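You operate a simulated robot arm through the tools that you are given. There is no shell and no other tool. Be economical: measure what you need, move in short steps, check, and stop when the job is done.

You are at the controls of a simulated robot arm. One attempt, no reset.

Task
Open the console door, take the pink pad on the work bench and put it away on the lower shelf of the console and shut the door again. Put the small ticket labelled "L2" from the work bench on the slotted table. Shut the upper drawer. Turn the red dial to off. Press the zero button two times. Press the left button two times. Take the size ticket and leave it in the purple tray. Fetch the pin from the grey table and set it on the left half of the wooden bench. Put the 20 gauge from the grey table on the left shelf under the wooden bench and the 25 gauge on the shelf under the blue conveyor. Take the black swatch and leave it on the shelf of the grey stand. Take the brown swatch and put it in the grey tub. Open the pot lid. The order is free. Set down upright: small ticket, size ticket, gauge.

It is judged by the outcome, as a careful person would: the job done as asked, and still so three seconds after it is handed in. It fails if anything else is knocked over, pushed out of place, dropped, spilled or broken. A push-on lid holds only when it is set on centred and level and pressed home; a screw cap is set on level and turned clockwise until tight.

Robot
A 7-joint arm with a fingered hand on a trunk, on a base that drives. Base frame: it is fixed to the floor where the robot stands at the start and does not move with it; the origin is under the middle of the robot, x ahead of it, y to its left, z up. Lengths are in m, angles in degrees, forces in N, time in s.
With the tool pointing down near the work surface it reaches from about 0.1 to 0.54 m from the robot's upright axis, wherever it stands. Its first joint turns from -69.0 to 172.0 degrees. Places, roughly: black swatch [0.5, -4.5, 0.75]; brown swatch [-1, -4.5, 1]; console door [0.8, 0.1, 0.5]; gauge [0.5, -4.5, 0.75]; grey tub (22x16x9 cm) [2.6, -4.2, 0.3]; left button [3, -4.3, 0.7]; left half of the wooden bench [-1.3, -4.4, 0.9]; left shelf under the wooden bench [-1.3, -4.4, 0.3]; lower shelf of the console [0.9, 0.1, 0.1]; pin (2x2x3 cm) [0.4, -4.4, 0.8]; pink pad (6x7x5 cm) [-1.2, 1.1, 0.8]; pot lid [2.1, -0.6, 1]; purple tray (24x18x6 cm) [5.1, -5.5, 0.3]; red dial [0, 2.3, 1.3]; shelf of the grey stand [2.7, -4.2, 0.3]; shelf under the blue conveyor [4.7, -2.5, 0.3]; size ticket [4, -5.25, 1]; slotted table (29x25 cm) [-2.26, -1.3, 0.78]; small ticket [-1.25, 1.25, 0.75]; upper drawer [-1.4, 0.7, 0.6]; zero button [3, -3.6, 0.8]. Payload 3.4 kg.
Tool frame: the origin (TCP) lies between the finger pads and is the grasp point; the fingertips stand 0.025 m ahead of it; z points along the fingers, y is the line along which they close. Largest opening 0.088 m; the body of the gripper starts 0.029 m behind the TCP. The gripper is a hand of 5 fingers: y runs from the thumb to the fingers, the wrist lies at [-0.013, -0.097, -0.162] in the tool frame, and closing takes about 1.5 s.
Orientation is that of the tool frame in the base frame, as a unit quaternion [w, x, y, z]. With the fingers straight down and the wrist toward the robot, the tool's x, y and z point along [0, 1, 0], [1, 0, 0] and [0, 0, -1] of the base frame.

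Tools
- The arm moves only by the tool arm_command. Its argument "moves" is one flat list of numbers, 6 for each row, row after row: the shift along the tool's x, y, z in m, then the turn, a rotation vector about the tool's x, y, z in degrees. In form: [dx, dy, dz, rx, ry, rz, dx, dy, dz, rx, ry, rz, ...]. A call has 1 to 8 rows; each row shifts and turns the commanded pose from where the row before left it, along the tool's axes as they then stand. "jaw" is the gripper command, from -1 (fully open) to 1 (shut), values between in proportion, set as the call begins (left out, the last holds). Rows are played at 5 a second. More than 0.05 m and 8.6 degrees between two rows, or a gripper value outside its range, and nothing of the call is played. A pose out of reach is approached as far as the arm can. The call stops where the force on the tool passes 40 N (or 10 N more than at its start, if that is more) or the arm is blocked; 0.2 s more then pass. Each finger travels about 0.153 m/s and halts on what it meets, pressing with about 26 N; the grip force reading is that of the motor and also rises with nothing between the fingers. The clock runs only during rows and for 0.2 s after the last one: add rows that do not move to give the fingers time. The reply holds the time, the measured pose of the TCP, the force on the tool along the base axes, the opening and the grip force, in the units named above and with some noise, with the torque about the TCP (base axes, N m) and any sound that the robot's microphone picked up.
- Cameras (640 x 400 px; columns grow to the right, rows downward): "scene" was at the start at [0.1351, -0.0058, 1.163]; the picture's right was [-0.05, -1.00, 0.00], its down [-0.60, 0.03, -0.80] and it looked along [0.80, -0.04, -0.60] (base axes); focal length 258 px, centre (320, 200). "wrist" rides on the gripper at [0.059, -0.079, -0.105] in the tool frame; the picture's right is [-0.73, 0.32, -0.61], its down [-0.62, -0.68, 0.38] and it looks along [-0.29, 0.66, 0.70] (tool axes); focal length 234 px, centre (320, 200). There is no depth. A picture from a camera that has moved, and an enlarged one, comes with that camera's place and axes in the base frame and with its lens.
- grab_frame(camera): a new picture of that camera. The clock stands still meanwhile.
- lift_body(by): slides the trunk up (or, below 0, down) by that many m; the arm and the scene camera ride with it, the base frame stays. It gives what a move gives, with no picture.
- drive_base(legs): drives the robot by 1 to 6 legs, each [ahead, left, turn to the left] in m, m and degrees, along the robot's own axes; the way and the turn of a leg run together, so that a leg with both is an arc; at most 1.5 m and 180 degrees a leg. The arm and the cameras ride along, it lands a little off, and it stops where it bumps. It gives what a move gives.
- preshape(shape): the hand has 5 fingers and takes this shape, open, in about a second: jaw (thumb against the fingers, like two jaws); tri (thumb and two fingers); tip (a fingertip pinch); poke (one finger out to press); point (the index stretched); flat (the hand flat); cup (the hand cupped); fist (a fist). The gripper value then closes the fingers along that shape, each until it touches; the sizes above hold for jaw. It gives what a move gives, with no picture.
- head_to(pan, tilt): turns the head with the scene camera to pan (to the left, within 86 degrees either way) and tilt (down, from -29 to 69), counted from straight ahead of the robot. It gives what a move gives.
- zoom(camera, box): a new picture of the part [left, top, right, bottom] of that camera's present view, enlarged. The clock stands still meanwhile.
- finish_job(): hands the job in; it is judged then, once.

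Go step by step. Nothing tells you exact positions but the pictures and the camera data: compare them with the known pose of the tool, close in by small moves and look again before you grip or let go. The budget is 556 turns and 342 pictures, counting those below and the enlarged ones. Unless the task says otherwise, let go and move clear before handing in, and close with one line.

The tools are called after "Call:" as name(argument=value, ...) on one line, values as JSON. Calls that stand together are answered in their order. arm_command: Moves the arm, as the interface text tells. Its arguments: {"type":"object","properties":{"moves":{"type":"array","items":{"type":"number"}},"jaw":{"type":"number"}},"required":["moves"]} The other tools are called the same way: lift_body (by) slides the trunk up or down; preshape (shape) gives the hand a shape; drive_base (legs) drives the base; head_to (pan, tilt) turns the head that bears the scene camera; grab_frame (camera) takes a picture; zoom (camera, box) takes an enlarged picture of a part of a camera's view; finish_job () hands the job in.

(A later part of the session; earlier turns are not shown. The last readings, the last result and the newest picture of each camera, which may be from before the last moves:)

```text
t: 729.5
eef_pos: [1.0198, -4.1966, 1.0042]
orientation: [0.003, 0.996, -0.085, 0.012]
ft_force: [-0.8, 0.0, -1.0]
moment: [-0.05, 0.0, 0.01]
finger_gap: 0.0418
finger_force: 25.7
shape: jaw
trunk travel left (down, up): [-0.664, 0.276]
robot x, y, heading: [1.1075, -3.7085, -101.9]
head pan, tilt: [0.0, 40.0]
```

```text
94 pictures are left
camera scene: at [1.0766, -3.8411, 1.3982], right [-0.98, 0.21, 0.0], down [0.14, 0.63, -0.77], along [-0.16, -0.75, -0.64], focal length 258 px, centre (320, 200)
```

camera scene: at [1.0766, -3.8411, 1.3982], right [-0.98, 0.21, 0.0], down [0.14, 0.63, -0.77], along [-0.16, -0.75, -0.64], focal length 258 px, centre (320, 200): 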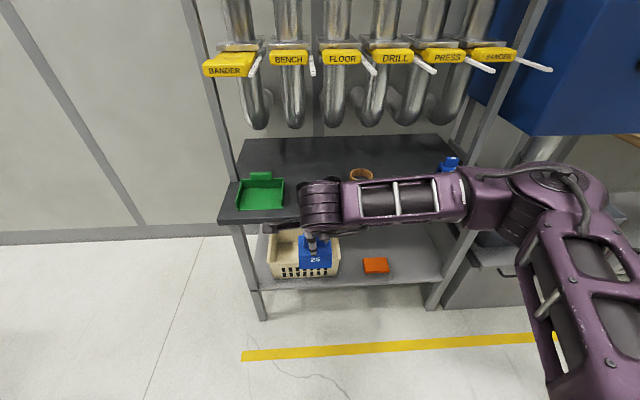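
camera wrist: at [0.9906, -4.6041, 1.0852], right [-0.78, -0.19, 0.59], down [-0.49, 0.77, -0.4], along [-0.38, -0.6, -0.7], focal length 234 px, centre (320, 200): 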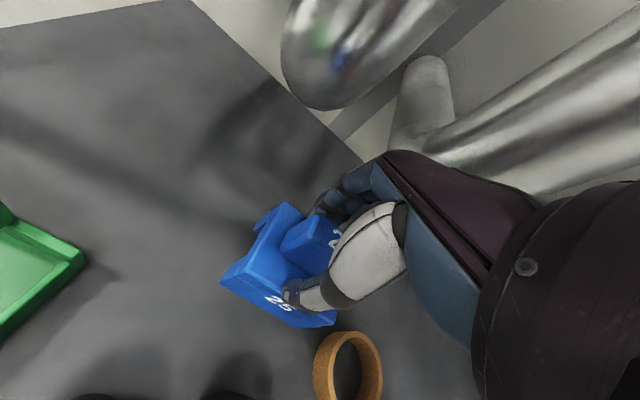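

Gauge 25 is held. Driving round the south of the stand to the blue conveyor.

Call:
drive_base(legs=[[0, 0, 94], [0.875, -0.836, 0], [1.25, 0.075, 0], [0.72, 0.606, 0]])

Call:
head_to(pan=60, tilt=25)

Call:
grab_frame(camera="scene")

```text
t: 749.9
eef_pos: [4.3745, -4.3719, 1.0028]
orientation: [-0.006, 0.741, 0.671, 0.011]
ft_force: [-0.2, 0.6, -2.0]
moment: [0.01, 0.03, 0.01]
finger_gap: 0.0279
finger_force: 25.7
shape: jaw
trunk travel left (down, up): [-0.664, 0.276]
robot x, y, heading: [3.8811, -4.3166, -8.3]
head pan, tilt: [0.0, 40.0]
```

```text
t: 751.2
eef_pos: [4.3735, -4.3723, 1.0035]
orientation: [-0.007, 0.741, 0.671, 0.011]
ft_force: [0.0, -0.1, -1.4]
moment: [0.01, 0.0, 0.0]
finger_gap: 0.028
finger_force: 25.7
shape: jaw
trunk travel left (down, up): [-0.664, 0.276]
robot x, y, heading: [3.8775, -4.32, -8.2]
head pan, tilt: [60.0, 25.0]
```

```text
93 pictures are left
camera scene: at [3.9842, -4.2545, 1.4215], right [0.79, -0.62, 0.0], down [-0.26, -0.33, -0.91], along [0.56, 0.71, -0.42], focal length 258 px, centre (320, 200)
```

scene: 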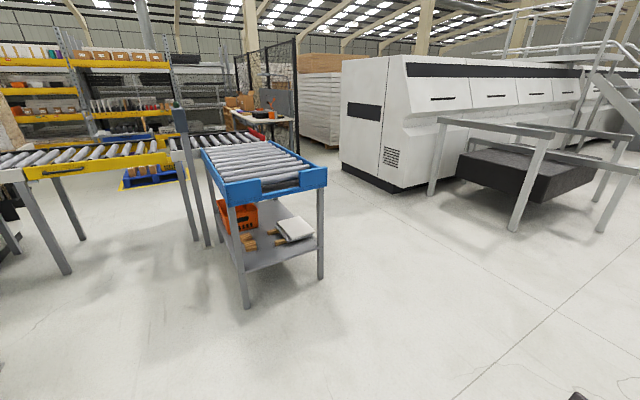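

Call:
grab_frame(camera="wrist")

Call:
zoom(camera="scene", box=[190, 130, 350, 310])

```text
92 pictures are left
camera wrist: at [4.3003, -4.3092, 1.1086], right [0.24, -0.77, 0.59], down [-0.74, -0.54, -0.4], along [0.63, -0.34, -0.7], focal length 234 px, centre (320, 200)
```

wrist: 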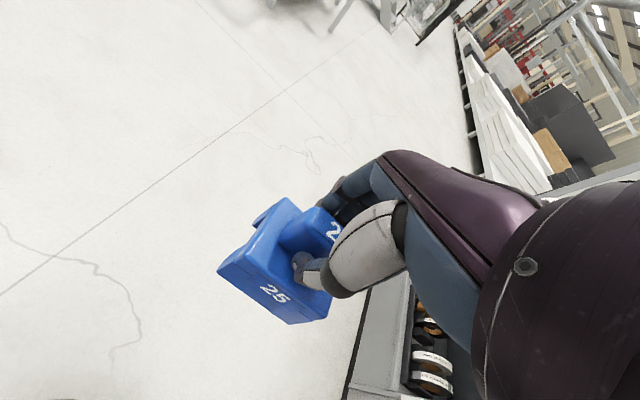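

```text
2.22 times, centred on (270, 220) of scene
camera zoom: at [3.9842, -4.2545, 1.4215], right [0.79, -0.62, 0.0], down [-0.26, -0.33, -0.91], along [0.56, 0.71, -0.42], focal length 572 px, centre (431, 156)
```

zoom: 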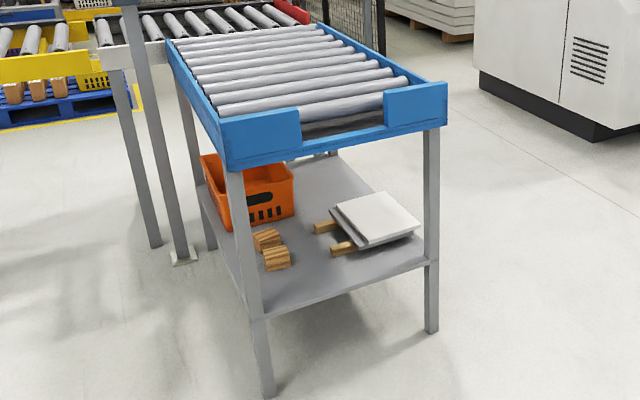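

Gauge 25 is still firmly held (the grip just settled on the handle). The shelf under the blue conveyor is at z≈0.32 with free space at its front edge; I'll approach from the south.

Call:
drive_base(legs=[[0, 0, 68], [0.7, 0.03, 0]])

Call:
lift_body(by=-0.4)

Call:
lift_body(by=-0.1)

Call:
arm_command(moves=[0, 0.04, 0, 0, 0, 0, 0, 0.04, 0, 0, 0, 0, 0, 0.04, 0, 0, 0, 0, 0, 0.02, 0, 0, 0, 0])

Call:
head_to(pan=0, tilt=35)

Call:
grab_frame(camera="scene")

Call:
grab_frame(camera="wrist")

```text
t: 758.0
eef_pos: [4.4091, -3.2775, 1.0017]
orientation: [-0.01, 0.233, 0.972, 0.005]
ft_force: [-0.2, -0.1, -0.7]
moment: [0.02, -0.01, 0.0]
finger_gap: 0.028
finger_force: 26.1
shape: jaw
trunk travel left (down, up): [-0.664, 0.276]
robot x, y, heading: [4.1809, -3.7197, 60.9]
head pan, tilt: [60.0, 25.0]
```

```text
t: 761.8
eef_pos: [4.4092, -3.2778, 0.6031]
orientation: [-0.012, 0.233, 0.972, 0.005]
ft_force: [0.6, -0.4, -1.8]
moment: [0.0, 0.0, -0.02]
finger_gap: 0.0275
finger_force: 26.2
shape: jaw
trunk travel left (down, up): [-0.264, 0.676]
robot x, y, heading: [4.1797, -3.7198, 60.7]
head pan, tilt: [60.0, 25.0]
```

```text
t: 763.1
eef_pos: [4.4088, -3.2785, 0.5034]
orientation: [-0.012, 0.232, 0.973, 0.005]
ft_force: [0.3, -0.7, -0.8]
moment: [-0.02, 0.03, -0.04]
finger_gap: 0.0279
finger_force: 26.0
shape: jaw
trunk travel left (down, up): [-0.164, 0.776]
robot x, y, heading: [4.1752, -3.7198, 60.8]
head pan, tilt: [60.0, 25.0]
```

```text
t: 764.1
eef_pos: [4.4753, -3.1517, 0.5051]
orientation: [-0.011, 0.232, 0.973, 0.005]
ft_force: [-0.1, -0.4, -1.1]
moment: [0.0, -0.02, -0.02]
finger_gap: 0.0277
finger_force: 25.7
shape: jaw
trunk travel left (down, up): [-0.164, 0.776]
robot x, y, heading: [4.1807, -3.7201, 60.6]
head pan, tilt: [60.0, 25.0]
```

```text
t: 765.4
eef_pos: [4.4748, -3.1525, 0.5042]
orientation: [-0.011, 0.232, 0.973, 0.005]
ft_force: [0.2, -0.5, -1.6]
moment: [-0.03, 0.03, 0.02]
finger_gap: 0.0278
finger_force: 25.8
shape: jaw
trunk travel left (down, up): [-0.164, 0.776]
robot x, y, heading: [4.1868, -3.7212, 60.8]
head pan, tilt: [0.0, 35.0]
```

```text
90 pictures are left
camera scene: at [4.2463, -3.5999, 0.9057], right [0.87, -0.49, 0.0], down [-0.28, -0.5, -0.82], along [0.4, 0.71, -0.57], focal length 258 px, centre (320, 200)
```

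scene: 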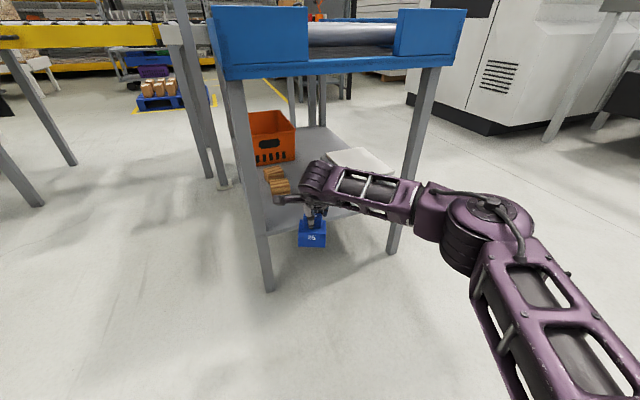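

```text
89 pictures are left
camera wrist: at [4.3886, -3.1979, 0.61], right [0.81, -0.05, 0.59], down [0.24, -0.88, -0.4], along [0.54, 0.47, -0.7], focal length 234 px, centre (320, 200)
```

wrist: 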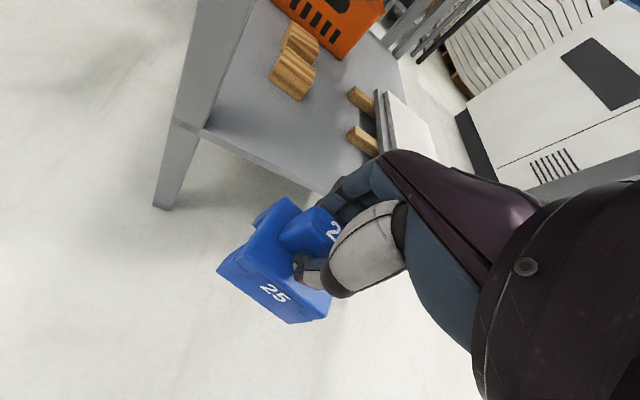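

Call:
drive_base(legs=[[0.321, -0.0266, 0]])

Call:
lift_body(by=-0.07)

Call:
grab_frame(camera="wrist")

Call:
grab_frame(camera="scene")

```text
t: 767.5
eef_pos: [4.6485, -2.8864, 0.5054]
orientation: [-0.012, 0.229, 0.973, 0.005]
ft_force: [0.4, 0.4, -1.4]
moment: [-0.01, 0.01, 0.01]
finger_gap: 0.0277
finger_force: 25.6
shape: jaw
trunk travel left (down, up): [-0.164, 0.776]
robot x, y, heading: [4.3577, -3.4604, 60.9]
head pan, tilt: [0.0, 35.0]
```

```text
t: 768.6
eef_pos: [4.6483, -2.8885, 0.4352]
orientation: [-0.011, 0.229, 0.973, 0.005]
ft_force: [-0.2, 0.1, -1.1]
moment: [-0.01, 0.0, 0.03]
finger_gap: 0.0279
finger_force: 26.3
shape: jaw
trunk travel left (down, up): [-0.094, 0.846]
robot x, y, heading: [4.3557, -3.4553, 60.8]
head pan, tilt: [0.0, 35.0]
```

```text
88 pictures are left
camera wrist: at [4.5627, -2.9338, 0.5401], right [0.81, -0.04, 0.59], down [0.25, -0.88, -0.4], along [0.54, 0.47, -0.7], focal length 234 px, centre (320, 200)
```

wrist: 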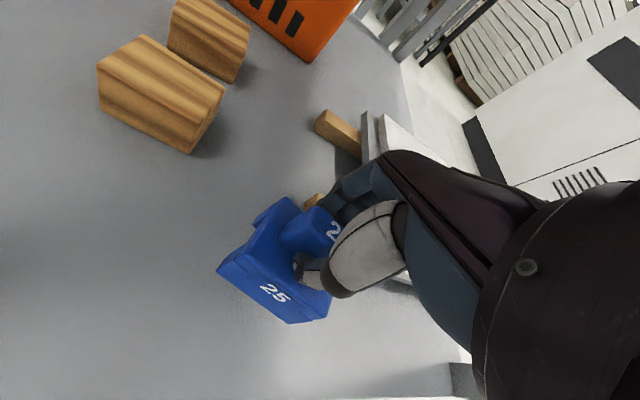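

```text
87 pictures are left
camera scene: at [4.4232, -3.3369, 0.8357], right [0.87, -0.48, 0.0], down [-0.28, -0.5, -0.82], along [0.4, 0.72, -0.57], focal length 258 px, centre (320, 200)
```

scene: 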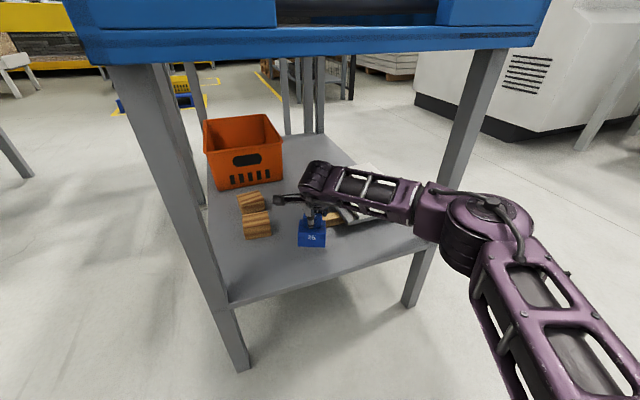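

Call:
arm_command(moves=[0.02, -0.012, 0, 0, 0, 0, 0.02, -0.012, 0, 0, 0, 0, 0, 0, 0.015, 0, 0, 0])

Call:
arm_command(moves=[0, 0, 0.008, 0, 0, 0, 0, 0, 0.007, 0, 0, 0, 0, 0, 0.006, 0, 0, 0, 0, 0, 0.005, 0, 0, 0, 0, 0, 0.005, 0, 0, 0, 0, 0, 0.005, 0, 0, 0])

Call:
grab_frame(camera="wrist")

```text
t: 769.4
eef_pos: [4.6022, -2.8906, 0.4198]
orientation: [-0.011, 0.229, 0.973, 0.006]
ft_force: [0.7, 0.2, -1.2]
moment: [0.01, 0.0, -0.02]
finger_gap: 0.0279
finger_force: 26.3
shape: jaw
trunk travel left (down, up): [-0.094, 0.846]
robot x, y, heading: [4.3581, -3.459, 61.1]
head pan, tilt: [0.0, 35.0]
```

```text
t: 770.8
eef_pos: [4.5999, -2.8906, 0.3892]
orientation: [-0.012, 0.229, 0.973, 0.01]
ft_force: [-2.7, -2.4, 24.1]
moment: [-0.07, 0.08, -0.05]
finger_gap: 0.0301
finger_force: 25.5
shape: jaw
trunk travel left (down, up): [-0.094, 0.846]
robot x, y, heading: [4.3599, -3.458, 61.0]
head pan, tilt: [0.0, 35.0]
```

```text
86 pictures are left
camera wrist: at [4.5142, -2.9378, 0.4949], right [0.8, -0.05, 0.59], down [0.25, -0.88, -0.41], along [0.54, 0.48, -0.69], focal length 234 px, centre (320, 200)
```

wrist: 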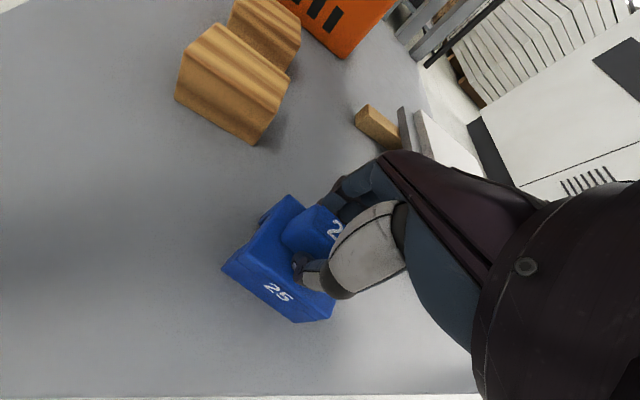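

Seated on the shelf. Releasing and lifting.

Call:
arm_command(moves=[0, 0, -0.005, 0, 0, 0, 0, 0, 0, 0, 0, 0])

Call:
arm_command(moves=[0, 0, 0, 0, 0, 0, 0, 0, 0, 0, 0, 0, 0, 0, 0, 0, 0, 0, 0, 0, 0, 0, 0, 0], jaw=-0.4)

Call:
lift_body(by=0.09)

Call:
grab_frame(camera="wrist")

```text
t: 771.4
eef_pos: [4.5999, -2.891, 0.3909]
orientation: [-0.01, 0.229, 0.973, 0.006]
ft_force: [-2.6, 2.8, 13.8]
moment: [0.08, 0.08, 0.03]
finger_gap: 0.0294
finger_force: 25.7
shape: jaw
trunk travel left (down, up): [-0.094, 0.846]
robot x, y, heading: [4.3586, -3.4526, 60.9]
head pan, tilt: [0.0, 35.0]
```

```text
t: 772.4
eef_pos: [4.6007, -2.8905, 0.3886]
orientation: [-0.011, 0.229, 0.973, 0.007]
ft_force: [-0.1, 0.5, 2.4]
moment: [-0.06, 0.02, -0.04]
finger_gap: 0.061
finger_force: 0.0
shape: jaw
trunk travel left (down, up): [-0.094, 0.846]
robot x, y, heading: [4.3547, -3.4584, 61.0]
head pan, tilt: [0.0, 35.0]
```

```text
t: 773.7
eef_pos: [4.6016, -2.8907, 0.4795]
orientation: [-0.011, 0.229, 0.973, 0.006]
ft_force: [0.1, 1.2, -0.1]
moment: [-0.03, 0.0, 0.0]
finger_gap: 0.0614
finger_force: 0.0
shape: jaw
trunk travel left (down, up): [-0.184, 0.756]
robot x, y, heading: [4.3548, -3.4569, 61.0]
head pan, tilt: [0.0, 35.0]
```

```text
85 pictures are left
camera wrist: at [4.5153, -2.9371, 0.585], right [0.81, -0.04, 0.59], down [0.25, -0.88, -0.4], along [0.54, 0.47, -0.7], focal length 234 px, centre (320, 200)
```

wrist: 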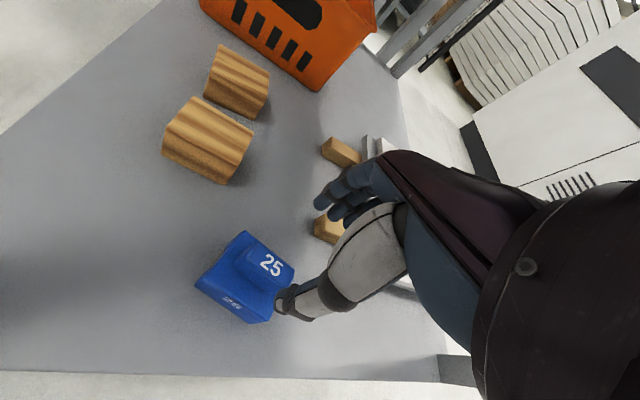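

Gauge 25 is upright on the conveyor shelf. Returning for gauge 20.

Call:
drive_base(legs=[[-0.35, 0, 0]])

Call:
lift_body(by=0.4)

Call:
lift_body(by=0.17)

Call:
arm_command(moves=[0, -0.04, 0, 0, 0, 0, 0, -0.04, 0, 0, 0, 0, 0, -0.04, 0, 0, 0, 0], jaw=-0.8)

Call:
drive_base(legs=[[0, 0, 111], [0.75, 1.055, 0], [1.383, 0.214, 0], [0.927, -0.85, 0]])

Call:
head_to(pan=0, tilt=40)

```text
t: 776.0
eef_pos: [4.4208, -3.206, 0.4789]
orientation: [-0.012, 0.225, 0.974, 0.006]
ft_force: [0.1, -0.3, -0.3]
moment: [-0.01, -0.01, 0.0]
finger_gap: 0.0613
finger_force: 0.0
shape: jaw
trunk travel left (down, up): [-0.184, 0.756]
robot x, y, heading: [4.1862, -3.7715, 61.6]
head pan, tilt: [0.0, 35.0]
```

```text
t: 779.8
eef_pos: [4.421, -3.2055, 0.88]
orientation: [-0.011, 0.225, 0.974, 0.005]
ft_force: [0.3, -0.7, -0.3]
moment: [-0.01, 0.0, 0.01]
finger_gap: 0.0612
finger_force: 0.1
shape: jaw
trunk travel left (down, up): [-0.584, 0.356]
robot x, y, heading: [4.1808, -3.7726, 61.6]
head pan, tilt: [0.0, 35.0]
```

```text
t: 781.7
eef_pos: [4.4214, -3.2056, 1.0485]
orientation: [-0.012, 0.225, 0.974, 0.005]
ft_force: [-0.5, -0.4, -0.1]
moment: [0.02, -0.02, -0.04]
finger_gap: 0.0611
finger_force: 0.1
shape: jaw
trunk travel left (down, up): [-0.754, 0.186]
robot x, y, heading: [4.1821, -3.7764, 61.6]
head pan, tilt: [0.0, 35.0]
```

```text
t: 782.5
eef_pos: [4.3663, -3.3139, 1.0445]
orientation: [-0.011, 0.225, 0.974, 0.007]
ft_force: [0.2, -0.3, 0.9]
moment: [-0.02, 0.03, 0.03]
finger_gap: 0.0791
finger_force: 0.0
shape: jaw
trunk travel left (down, up): [-0.754, 0.186]
robot x, y, heading: [4.1838, -3.776, 61.5]
head pan, tilt: [0.0, 35.0]
```

```text
t: 802.1
eef_pos: [1.2786, -4.7798, 1.0459]
orientation: [0.012, 0.717, -0.697, 0.017]
ft_force: [15.9, -13.0, 5.7]
moment: [0.25, 0.25, -0.13]
finger_gap: 0.0789
finger_force: 0.0
shape: jaw
trunk travel left (down, up): [-0.754, 0.186]
robot x, y, heading: [1.7594, -4.732, 176.9]
head pan, tilt: [0.0, 35.0]
stopped in leg 4: the force on the tool passed its limit at 56 N (the readings are from after the stop); the commanded pose is now the measured one
```

```text
t: 802.8
eef_pos: [1.2779, -4.7786, 1.0465]
orientation: [0.012, 0.714, -0.7, 0.014]
ft_force: [18.7, -14.6, 2.1]
moment: [0.19, 0.24, -0.16]
finger_gap: 0.0791
finger_force: 0.0
shape: jaw
trunk travel left (down, up): [-0.754, 0.186]
robot x, y, heading: [1.7604, -4.734, 177.0]
head pan, tilt: [0.0, 40.0]
```

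The hand touched the table's upright post. Backing away and checking.

Call:
drive_base(legs=[[-0.15, 0, 0]])

Call:
grab_frame(camera="scene")

```text
t: 804.1
eef_pos: [1.4208, -4.7837, 1.0431]
orientation: [0.011, 0.713, -0.701, 0.016]
ft_force: [-0.5, 0.2, -0.1]
moment: [-0.01, -0.02, -0.04]
finger_gap: 0.0791
finger_force: 0.0
shape: jaw
trunk travel left (down, up): [-0.754, 0.186]
robot x, y, heading: [1.9078, -4.7375, 177.0]
head pan, tilt: [0.0, 40.0]
```

```text
84 pictures are left
camera scene: at [1.7724, -4.7356, 1.4881], right [0.05, 1.0, 0.0], down [0.64, -0.03, -0.77], along [-0.76, 0.04, -0.64], focal length 258 px, centre (320, 200)
```

scene: 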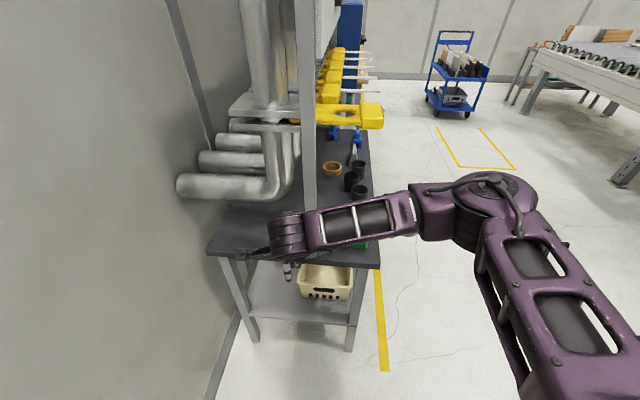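

Call:
drive_base(legs=[[0, -0.75, 0], [0.95, -0.25, 0], [0, 0, 78]])

Call:
grab_frame(camera="scene")

```text
t: 816.2
eef_pos: [0.9496, -4.1749, 1.0438]
orientation: [-0.002, 0.994, -0.108, 0.021]
ft_force: [0.3, 0.5, 0.1]
moment: [0.0, 0.01, -0.02]
finger_gap: 0.0791
finger_force: 0.0
shape: jaw
trunk travel left (down, up): [-0.754, 0.186]
robot x, y, heading: [1.0236, -3.6921, -106.2]
head pan, tilt: [0.0, 40.0]
```

```text
83 pictures are left
camera scene: at [0.9812, -3.8217, 1.4882], right [-0.96, 0.28, 0.0], down [0.18, 0.62, -0.77], along [-0.22, -0.73, -0.64], focal length 258 px, centre (320, 200)
```

scene: 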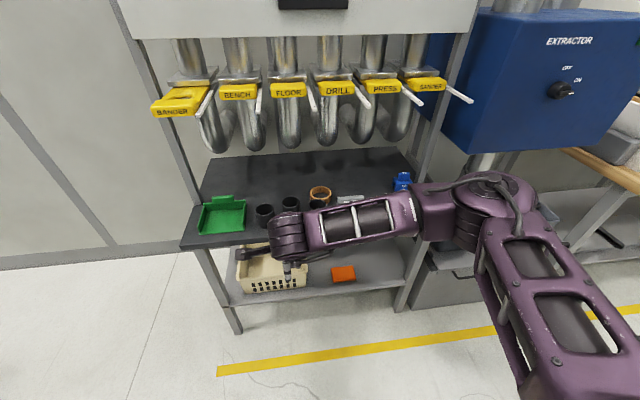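

Call:
lift_body(by=-0.12)

Call:
drive_base(legs=[[0.36, -0.379, 0]])

Call:
grab_frame(camera="wrist")

Call:
grab_frame(camera="scene")

```text
t: 817.7
eef_pos: [0.9501, -4.1753, 0.9244]
orientation: [-0.002, 0.994, -0.108, 0.02]
ft_force: [0.3, 0.0, 0.2]
moment: [-0.03, -0.02, 0.02]
finger_gap: 0.0792
finger_force: 0.0
shape: jaw
trunk travel left (down, up): [-0.634, 0.306]
robot x, y, heading: [1.0218, -3.6933, -106.3]
head pan, tilt: [0.0, 40.0]
```

```text
t: 820.7
eef_pos: [0.4901, -4.4159, 0.9245]
orientation: [-0.001, 0.994, -0.108, 0.021]
ft_force: [-0.8, 0.1, -0.2]
moment: [0.0, 0.0, 0.03]
finger_gap: 0.0794
finger_force: 0.2
shape: jaw
trunk travel left (down, up): [-0.634, 0.306]
robot x, y, heading: [0.5645, -3.9298, -106.4]
head pan, tilt: [0.0, 40.0]
```

```text
82 pictures are left
camera wrist: at [0.5609, -4.352, 1.0312], right [-0.8, -0.16, 0.58], down [-0.45, 0.8, -0.4], along [-0.4, -0.58, -0.71], focal length 234 px, centre (320, 200)
```

wrist: 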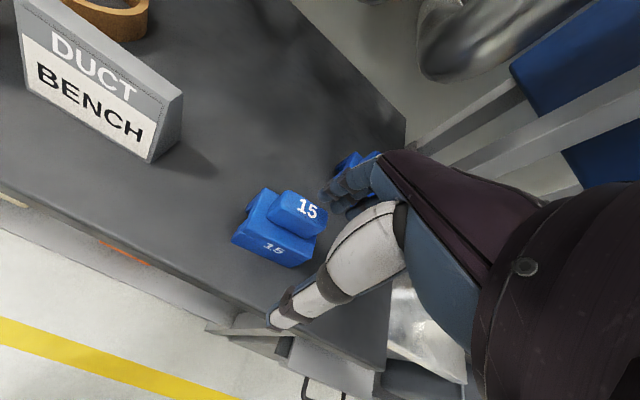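

```text
81 pictures are left
camera scene: at [0.5222, -4.063, 1.3682], right [-0.96, 0.28, 0.0], down [0.18, 0.62, -0.77], along [-0.22, -0.73, -0.64], focal length 258 px, centre (320, 200)
```

scene: 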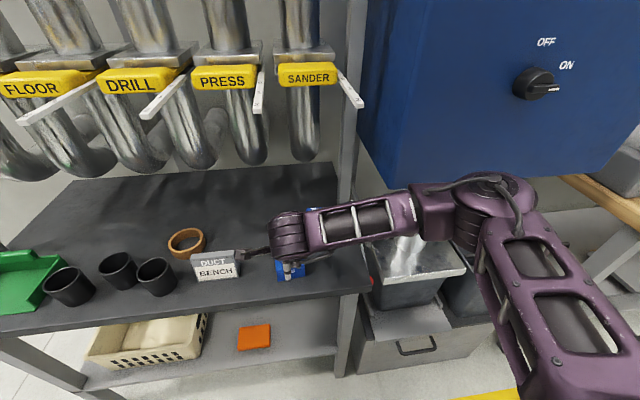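

Call:
drive_base(legs=[[0, 0, -13.5], [0.03, 0.11, 0]])

Call:
grab_frame(camera="wrist")

Call:
grab_frame(camera="scene")

```text
t: 822.8
eef_pos: [0.4552, -4.4661, 0.9234]
orientation: [0.002, 0.973, -0.23, 0.019]
ft_force: [-0.8, 0.4, 0.5]
moment: [0.01, 0.02, -0.01]
finger_gap: 0.0789
finger_force: 0.1
shape: jaw
trunk travel left (down, up): [-0.634, 0.306]
robot x, y, heading: [0.645, -4.0112, -120.6]
head pan, tilt: [0.0, 40.0]
```

```text
80 pictures are left
camera wrist: at [0.5395, -4.4216, 1.0311], right [-0.82, 0.04, 0.58], down [-0.24, 0.88, -0.4], along [-0.53, -0.47, -0.71], focal length 234 px, centre (320, 200)
```

wrist: 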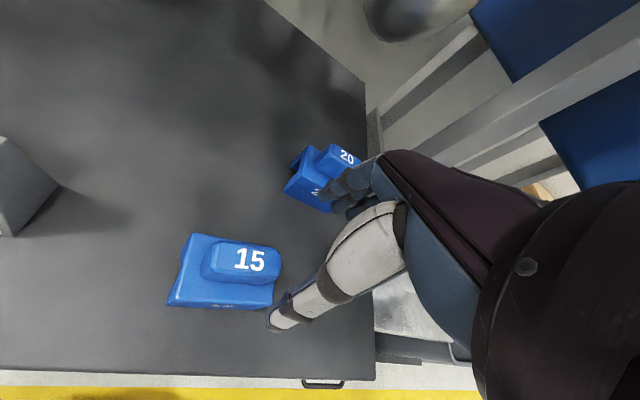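

```text
79 pictures are left
camera scene: at [0.5723, -4.1325, 1.3682], right [-0.86, 0.51, 0.0], down [0.33, 0.55, -0.77], along [-0.39, -0.66, -0.64], focal length 258 px, centre (320, 200)
```

scene: 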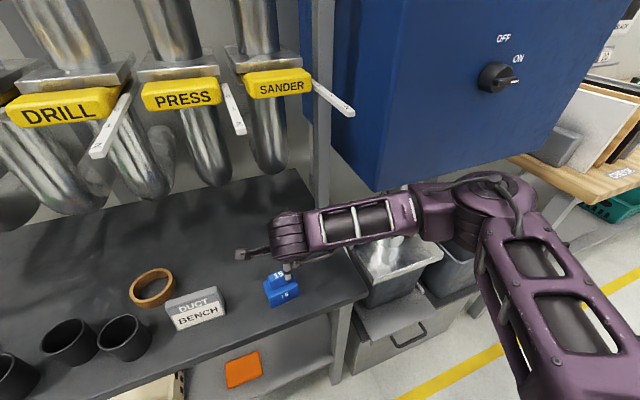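

Call:
arm_command(moves=[-0.002, 0.036, 0, 0, 0, 0, -0.002, 0.036, 0, 0, 0, 0, -0.001, 0.036, 0, 0, 0, 0, 0, 0.035, 0, 0, 0, 0])

Call:
grab_frame(camera="wrist")

Call:
grab_frame(camera="scene")

```text
t: 823.8
eef_pos: [0.3876, -4.5919, 0.9229]
orientation: [0.001, 0.974, -0.228, 0.019]
ft_force: [0.0, -0.3, 1.1]
moment: [0.0, 0.02, 0.0]
finger_gap: 0.0791
finger_force: 0.1
shape: jaw
trunk travel left (down, up): [-0.634, 0.306]
robot x, y, heading: [0.6434, -4.0135, -120.5]
head pan, tilt: [0.0, 40.0]
```

```text
78 pictures are left
camera wrist: at [0.4711, -4.5479, 1.0295], right [-0.82, 0.04, 0.58], down [-0.24, 0.88, -0.4], along [-0.53, -0.47, -0.71], focal length 234 px, centre (320, 200)
```

wrist: 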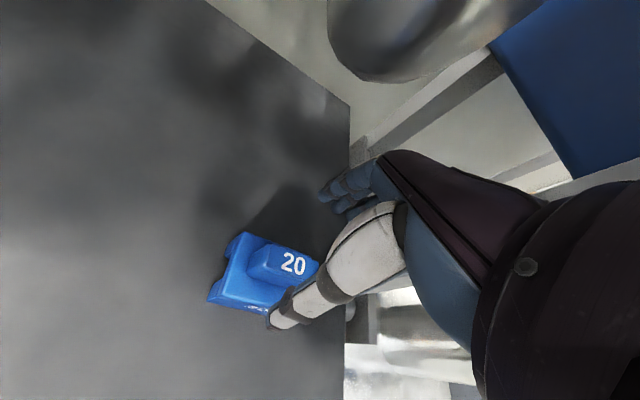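

```text
77 pictures are left
camera scene: at [0.5721, -4.1329, 1.3681], right [-0.86, 0.51, 0.0], down [0.33, 0.55, -0.77], along [-0.39, -0.66, -0.64], focal length 258 px, centre (320, 200)
```

scene: 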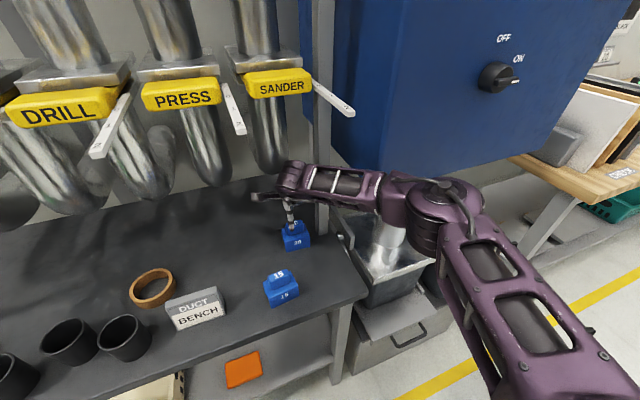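

Call:
arm_command(moves=[0.003, 0, 0.03, 0, 0, 0, 0, 0, 0.026, 0, 0, 0])

Call:
arm_command(moves=[0, 0, 0, 0, 0, 0, 0, 0, 0, 0, 0, 0, 0, 0, 0, 0, 0, 0, 0, 0, 0, 0, 0, 0, 0, 0, 0, 0, 0, 0, 0, 0, 0, 0, 0, 0], jaw=1)

Call:
grab_frame(camera="wrist")

```text
t: 824.4
eef_pos: [0.3922, -4.5961, 0.8669]
orientation: [0.002, 0.973, -0.229, 0.02]
ft_force: [0.2, -0.3, 0.3]
moment: [0.0, 0.0, 0.0]
finger_gap: 0.0792
finger_force: 0.0
shape: jaw
trunk travel left (down, up): [-0.634, 0.306]
robot x, y, heading: [0.6429, -4.0125, -120.8]
head pan, tilt: [0.0, 40.0]
```

```text
t: 825.8
eef_pos: [0.3921, -4.5945, 0.8699]
orientation: [0.003, 0.973, -0.23, 0.02]
ft_force: [-2.0, -6.5, 20.5]
moment: [-0.37, 0.18, 0.12]
finger_gap: 0.0403
finger_force: 26.0
shape: jaw
trunk travel left (down, up): [-0.634, 0.306]
robot x, y, heading: [0.6392, -4.0196, -120.6]
head pan, tilt: [0.0, 40.0]
```

```text
76 pictures are left
camera wrist: at [0.4763, -4.549, 0.9768], right [-0.82, 0.04, 0.58], down [-0.24, 0.88, -0.41], along [-0.53, -0.47, -0.71], focal length 234 px, centre (320, 200)
```

wrist: 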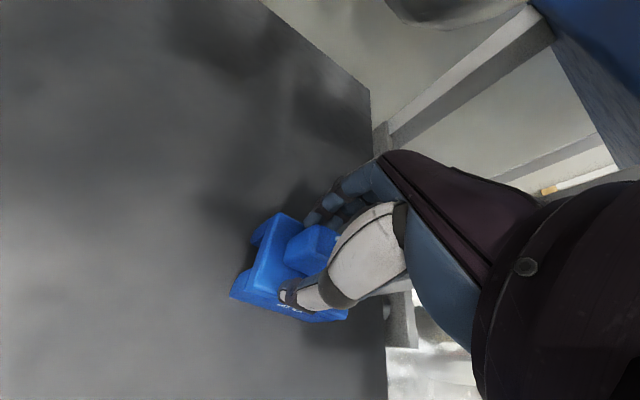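

Call:
arm_command(moves=[0, 0, 0, 0, 0, 0, 0, 0, -0.007, 0, 0, 0, 0, 0, 0, 0, 0, 0], jaw=-0.4)

Call:
arm_command(moves=[0, 0, 0, 0, 0, 0, 0, 0, 0, 0, 0, 0, 0, 0, 0, 0, 0, 0, 0, 0, 0, 0, 0, 0, 0, 0, 0, 0, 0, 0, 0, 0, 0, 0, 0, 0], jaw=1)

Call:
arm_command(moves=[0, 0, -0.03, 0, 0, 0, 0, 0, -0.03, 0, 0, 0, 0, -0.03, 0, 0, 0, 0, 0, -0.04, 0, 0, 0, 0, 0, -0.04, 0, 0, 0, 0, 0, -0.03, 0, 0, 0, 0])

Call:
grab_frame(camera="wrist")

```text
t: 826.6
eef_pos: [0.3932, -4.5953, 0.8736]
orientation: [0.0, 0.973, -0.229, 0.019]
ft_force: [0.2, -0.3, 0.4]
moment: [0.02, 0.01, -0.01]
finger_gap: 0.0613
finger_force: 0.0
shape: jaw
trunk travel left (down, up): [-0.634, 0.306]
robot x, y, heading: [0.643, -4.0125, -120.7]
head pan, tilt: [0.0, 40.0]
```

```text
t: 828.0
eef_pos: [0.3936, -4.596, 0.8733]
orientation: [0.001, 0.973, -0.229, 0.02]
ft_force: [0.5, 0.2, -0.3]
moment: [-0.03, -0.01, 0.01]
finger_gap: 0.0138
finger_force: 26.4
shape: jaw
trunk travel left (down, up): [-0.634, 0.306]
robot x, y, heading: [0.6439, -4.0134, -120.4]
head pan, tilt: [0.0, 40.0]
```

```text
t: 829.4
eef_pos: [0.4509, -4.4675, 0.9322]
orientation: [0.002, 0.973, -0.229, 0.021]
ft_force: [0.4, -0.3, -1.0]
moment: [0.0, 0.02, 0.01]
finger_gap: 0.0136
finger_force: 25.4
shape: jaw
trunk travel left (down, up): [-0.634, 0.306]
robot x, y, heading: [0.6409, -4.0143, -120.1]
head pan, tilt: [0.0, 40.0]
```

```text
75 pictures are left
camera wrist: at [0.5353, -4.422, 1.0391], right [-0.82, 0.04, 0.58], down [-0.24, 0.88, -0.4], along [-0.53, -0.47, -0.71], focal length 234 px, centre (320, 200)
```

wrist: 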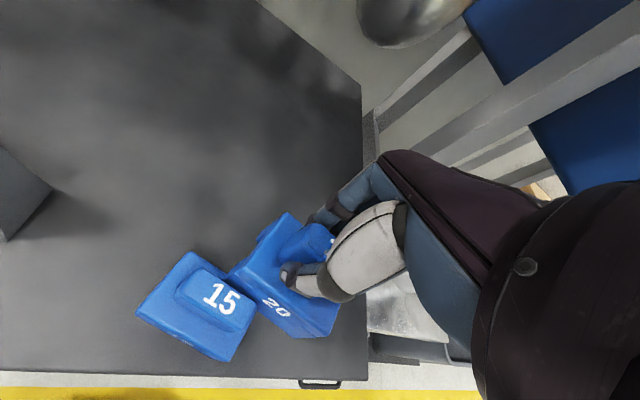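

The carried gauge brushed gauge 15 and turned it; I'll lift clear now and put gauge 15 back in place afterwards.

Call:
arm_command(moves=[0, 0, -0.03, 0, 0, 0, 0, 0, -0.03, 0, 0, 0, 0, 0, -0.03, 0, 0, 0])

Call:
grab_frame(camera="wrist")

Call:
grab_frame(camera="scene")

```text
t: 830.2
eef_pos: [0.4505, -4.4653, 1.0237]
orientation: [0.001, 0.973, -0.228, 0.02]
ft_force: [0.2, -0.1, 0.2]
moment: [-0.04, 0.0, 0.01]
finger_gap: 0.0136
finger_force: 25.9
shape: jaw
trunk travel left (down, up): [-0.634, 0.306]
robot x, y, heading: [0.6422, -4.0137, -120.7]
head pan, tilt: [0.0, 40.0]
```

```text
74 pictures are left
camera wrist: at [0.5333, -4.4197, 1.1309], right [-0.82, 0.04, 0.58], down [-0.24, 0.88, -0.4], along [-0.53, -0.47, -0.71], focal length 234 px, centre (320, 200)
```

wrist: 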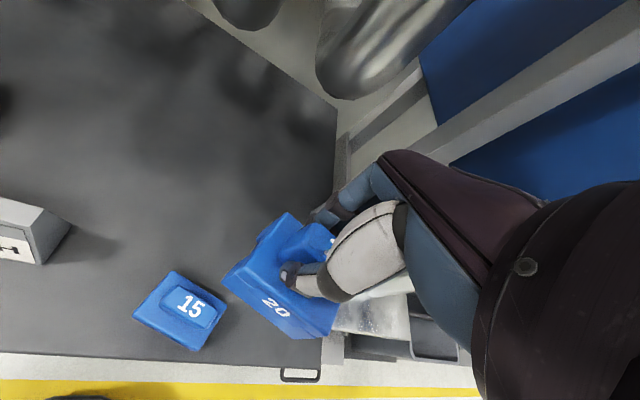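

```text
73 pictures are left
camera scene: at [0.5721, -4.1315, 1.3682], right [-0.86, 0.51, 0.0], down [0.33, 0.55, -0.77], along [-0.39, -0.66, -0.64], focal length 258 px, centre (320, 200)
```

scene: 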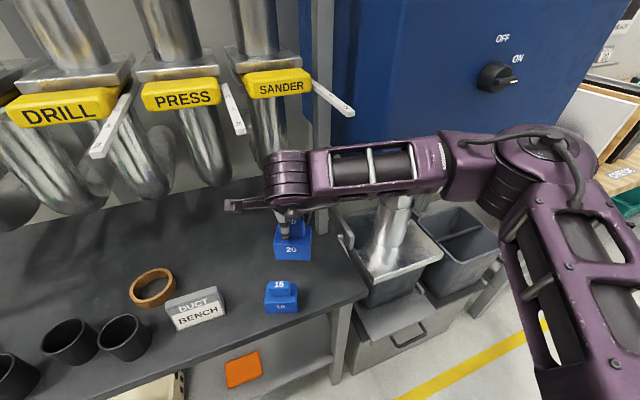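

Call:
arm_command(moves=[0, 0.02, 0.03, 0, 0, 0, 0, 0.03, 0.03, 0, 0, 0, 0, 0.035, 0, 0, 0, 0, 0, 0.035, 0, 0, 0, 0, 0, 0, 0.03, 0, 0, 0, 0, 0, 0.03, 0, 0, 0])

Call:
arm_command(moves=[0, 0, 0.012, 0, 0, 0, 0, 0, 0.008, 0, 0, 0, 0, 0, 0.006, 0, 0, 0, 0, 0, 0.005, 0, 0, 0, 0, 0, 0.005, 0, 0, 0])

Call:
grab_frame(camera="wrist")

```text
t: 831.6
eef_pos: [0.3995, -4.5783, 0.9005]
orientation: [0.0, 0.973, -0.229, 0.019]
ft_force: [0.2, 0.2, -0.7]
moment: [-0.02, 0.01, 0.0]
finger_gap: 0.0135
finger_force: 26.0
shape: jaw
trunk travel left (down, up): [-0.634, 0.306]
robot x, y, heading: [0.6408, -4.0129, -120.6]
head pan, tilt: [0.0, 40.0]
```

```text
t: 832.8
eef_pos: [0.4018, -4.5776, 0.8728]
orientation: [0.004, 0.973, -0.229, 0.02]
ft_force: [-1.7, -2.2, 18.1]
moment: [0.04, -0.01, 0.09]
finger_gap: 0.0143
finger_force: 26.0
shape: jaw
trunk travel left (down, up): [-0.634, 0.306]
robot x, y, heading: [0.6423, -4.0132, -120.0]
head pan, tilt: [0.0, 40.0]
```

```text
72 pictures are left
camera wrist: at [0.4859, -4.5308, 0.9788], right [-0.82, 0.05, 0.58], down [-0.24, 0.88, -0.41], along [-0.53, -0.47, -0.71], focal length 234 px, centre (320, 200)
```

wrist: 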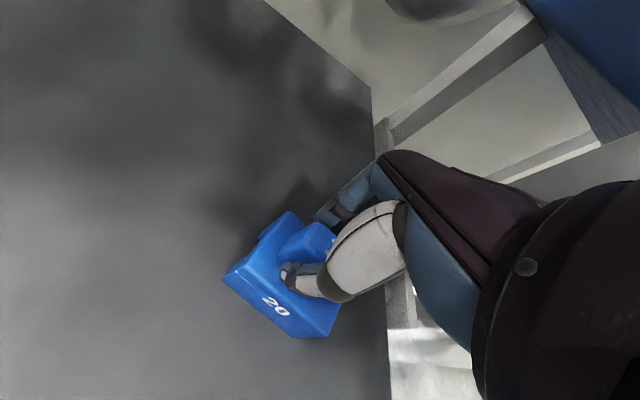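

Call:
arm_command(moves=[0, 0, 0, 0, 0, 0, 0, 0, 0, 0, 0, 0, 0, 0, 0, 0, 0, 0, 0, 0, -0.03, 0, 0, 0, 0, 0, -0.03, 0, 0, 0], jaw=-0.8)

Call:
grab_frame(camera="wrist")

```text
t: 834.0
eef_pos: [0.398, -4.5782, 0.9289]
orientation: [0.001, 0.973, -0.228, 0.019]
ft_force: [-0.3, 0.4, 1.3]
moment: [0.0, -0.02, 0.0]
finger_gap: 0.0792
finger_force: 0.0
shape: jaw
trunk travel left (down, up): [-0.634, 0.306]
robot x, y, heading: [0.6426, -4.0163, -120.7]
head pan, tilt: [0.0, 40.0]
```

```text
71 pictures are left
camera wrist: at [0.4833, -4.5329, 1.0352], right [-0.82, 0.04, 0.58], down [-0.24, 0.88, -0.4], along [-0.53, -0.47, -0.71], focal length 234 px, centre (320, 200)
```

wrist: 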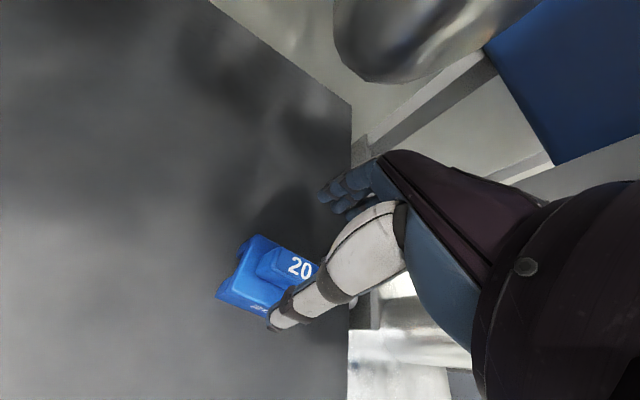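

Call:
arm_command(moves=[0, 0, 0, 0, 0, -8.5, 0, 0, 0, 0, 0, -8.5, -0.002, -0.003, 0.03, 0, 0, 0, 0, 0, 0.027, 0, 0, 0])

Call:
grab_frame(camera="wrist")

Call:
arm_command(moves=[0, 0, 0, 0, 0, 0, 0, 0, 0, 0, 0, 0, 0, 0, 0, 0, 0, 0, 0, 0, 0, 0, 0, 0, 0, 0, 0, 0, 0, 0, 0, 0, 0, 0, 0, 0], jaw=1)

Call:
grab_frame(camera="wrist")

```text
t: 835.0
eef_pos: [0.3978, -4.5728, 0.8706]
orientation: [0.004, 0.996, -0.082, 0.021]
ft_force: [0.0, -0.5, -0.2]
moment: [0.0, 0.01, -0.02]
finger_gap: 0.0793
finger_force: 0.2
shape: jaw
trunk travel left (down, up): [-0.634, 0.306]
robot x, y, heading: [0.6463, -4.0171, -120.6]
head pan, tilt: [0.0, 40.0]
```

```text
70 pictures are left
camera wrist: at [0.4661, -4.504, 0.9778], right [-0.79, -0.19, 0.58], down [-0.49, 0.77, -0.41], along [-0.37, -0.61, -0.7], focal length 234 px, centre (320, 200)
```

wrist: 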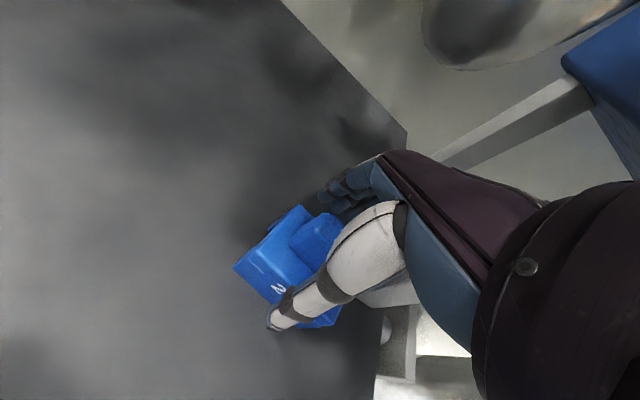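

```text
t: 836.4
eef_pos: [0.3983, -4.5722, 0.8719]
orientation: [0.006, 0.996, -0.083, 0.019]
ft_force: [-0.9, 0.3, 3.9]
moment: [-0.11, -0.05, 0.0]
finger_gap: 0.0176
finger_force: 26.2
shape: jaw
trunk travel left (down, up): [-0.634, 0.306]
robot x, y, heading: [0.6375, -4.0116, -120.5]
head pan, tilt: [0.0, 40.0]
```

```text
69 pictures are left
camera wrist: at [0.4664, -4.5034, 0.9785], right [-0.79, -0.19, 0.58], down [-0.49, 0.77, -0.41], along [-0.37, -0.61, -0.7], focal length 234 px, centre (320, 200)
```

wrist: 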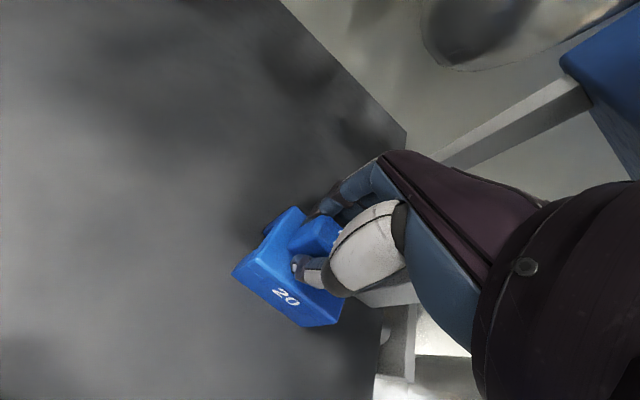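

Call:
arm_command(moves=[0, 0, -0.03, 0, 0, 0, 0, 0, -0.03, 0, 0, 0, -0.004, -0.01, -0.028, 0, 0, 0, -0.009, -0.038, -0.005, 0, 0, 0, -0.009, -0.038, -0.005, 0, 0, 0, -0.009, -0.038, -0.005, 0, 0, 0, -0.009, -0.038, -0.005, 0, 0, 0])

Call:
grab_frame(camera="wrist")

Call:
grab_frame(camera="scene")

```text
t: 838.0
eef_pos: [0.3799, -4.4061, 0.9773]
orientation: [0.005, 0.996, -0.083, 0.019]
ft_force: [0.4, 0.4, -1.9]
moment: [0.01, 0.04, -0.03]
finger_gap: 0.0173
finger_force: 26.3
shape: jaw
trunk travel left (down, up): [-0.634, 0.306]
robot x, y, heading: [0.6433, -4.0137, -120.2]
head pan, tilt: [0.0, 40.0]
```

```text
68 pictures are left
camera wrist: at [0.4473, -4.3364, 1.0837], right [-0.79, -0.19, 0.58], down [-0.49, 0.77, -0.41], along [-0.37, -0.61, -0.7], focal length 234 px, centre (320, 200)
```

wrist: 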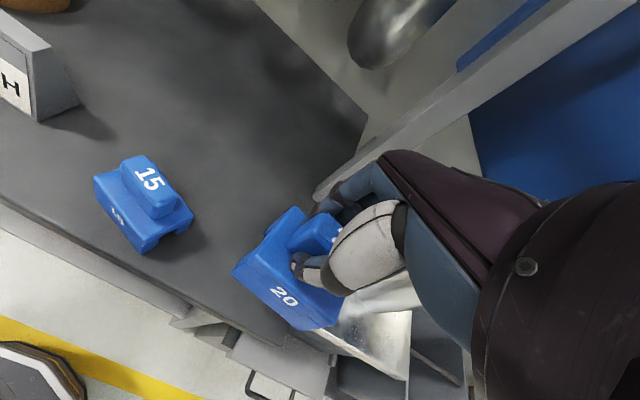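

```text
67 pictures are left
camera scene: at [0.5712, -4.1305, 1.3683], right [-0.86, 0.51, 0.0], down [0.33, 0.55, -0.77], along [-0.39, -0.66, -0.64], focal length 258 px, centre (320, 200)
```

scene: 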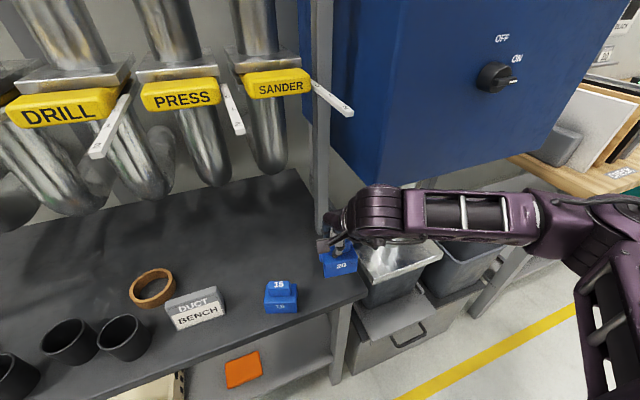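

Gauge 20 is clear. Carrying it to the bench's left shelf.

Call:
lift_body(by=0.12)

Call:
drive_base(legs=[[-0.4, 0, 0], [0.5, -1.1, 0], [0.5, -1.05, 0], [0, 0, 22]])

Call:
lift_body(by=-0.4)

Call:
head_to(pan=0, tilt=30)

Call:
grab_frame(camera="scene")

Call:
grab_frame(camera="wrist")

```text
t: 839.5
eef_pos: [0.3811, -4.4073, 1.0974]
orientation: [0.004, 0.996, -0.082, 0.019]
ft_force: [0.6, -0.1, -0.9]
moment: [0.03, 0.0, -0.01]
finger_gap: 0.0172
finger_force: 25.6
shape: jaw
trunk travel left (down, up): [-0.754, 0.186]
robot x, y, heading: [0.6467, -4.0141, -120.7]
head pan, tilt: [0.0, 40.0]
```

```text
t: 854.5
eef_pos: [-1.6288, -3.9502, 1.097]
orientation: [0.0, 0.992, 0.127, 0.02]
ft_force: [0.4, -0.1, -1.4]
moment: [0.03, 0.01, 0.01]
finger_gap: 0.0172
finger_force: 25.9
shape: jaw
trunk travel left (down, up): [-0.754, 0.186]
robot x, y, heading: [-1.55, -3.4816, -96.4]
head pan, tilt: [0.0, 40.0]
```

```text
t: 858.4
eef_pos: [-1.629, -3.9497, 0.6969]
orientation: [0.0, 0.992, 0.127, 0.02]
ft_force: [-0.3, 0.3, -1.5]
moment: [0.0, -0.01, -0.01]
finger_gap: 0.0168
finger_force: 26.3
shape: jaw
trunk travel left (down, up): [-0.354, 0.586]
robot x, y, heading: [-1.5502, -3.4865, -96.4]
head pan, tilt: [0.0, 40.0]
```

```text
t: 859.1
eef_pos: [-1.6293, -3.949, 0.6966]
orientation: [0.0, 0.992, 0.126, 0.02]
ft_force: [0.8, 0.4, -0.6]
moment: [-0.01, -0.03, -0.01]
finger_gap: 0.017
finger_force: 25.3
shape: jaw
trunk travel left (down, up): [-0.354, 0.586]
robot x, y, heading: [-1.5507, -3.4851, -96.6]
head pan, tilt: [0.0, 30.0]
```

```text
66 pictures are left
camera scene: at [-1.5673, -3.6252, 1.1035], right [-0.99, 0.11, 0.0], down [0.06, 0.5, -0.87], along [-0.1, -0.86, -0.5], focal length 258 px, centre (320, 200)
```

scene: 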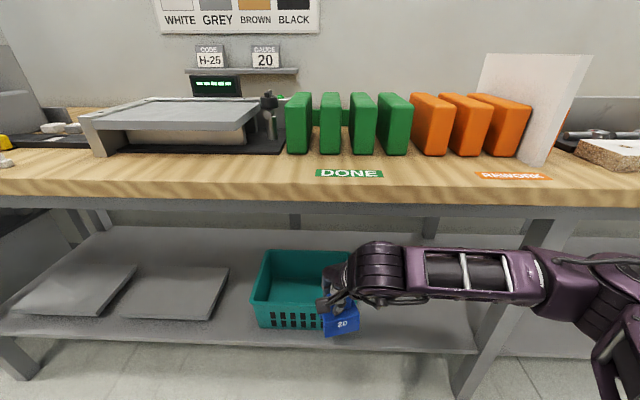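

```text
65 pictures are left
camera wrist: at [-1.5955, -3.8593, 0.8031], right [-0.65, -0.5, 0.58], down [-0.76, 0.51, -0.41], along [-0.09, -0.7, -0.7], focal length 234 px, centre (320, 200)
```

wrist: 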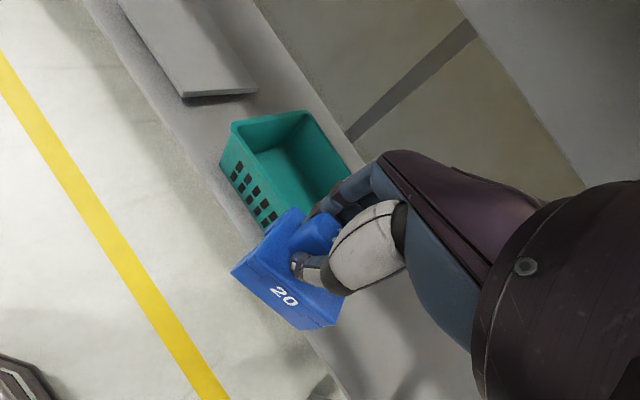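

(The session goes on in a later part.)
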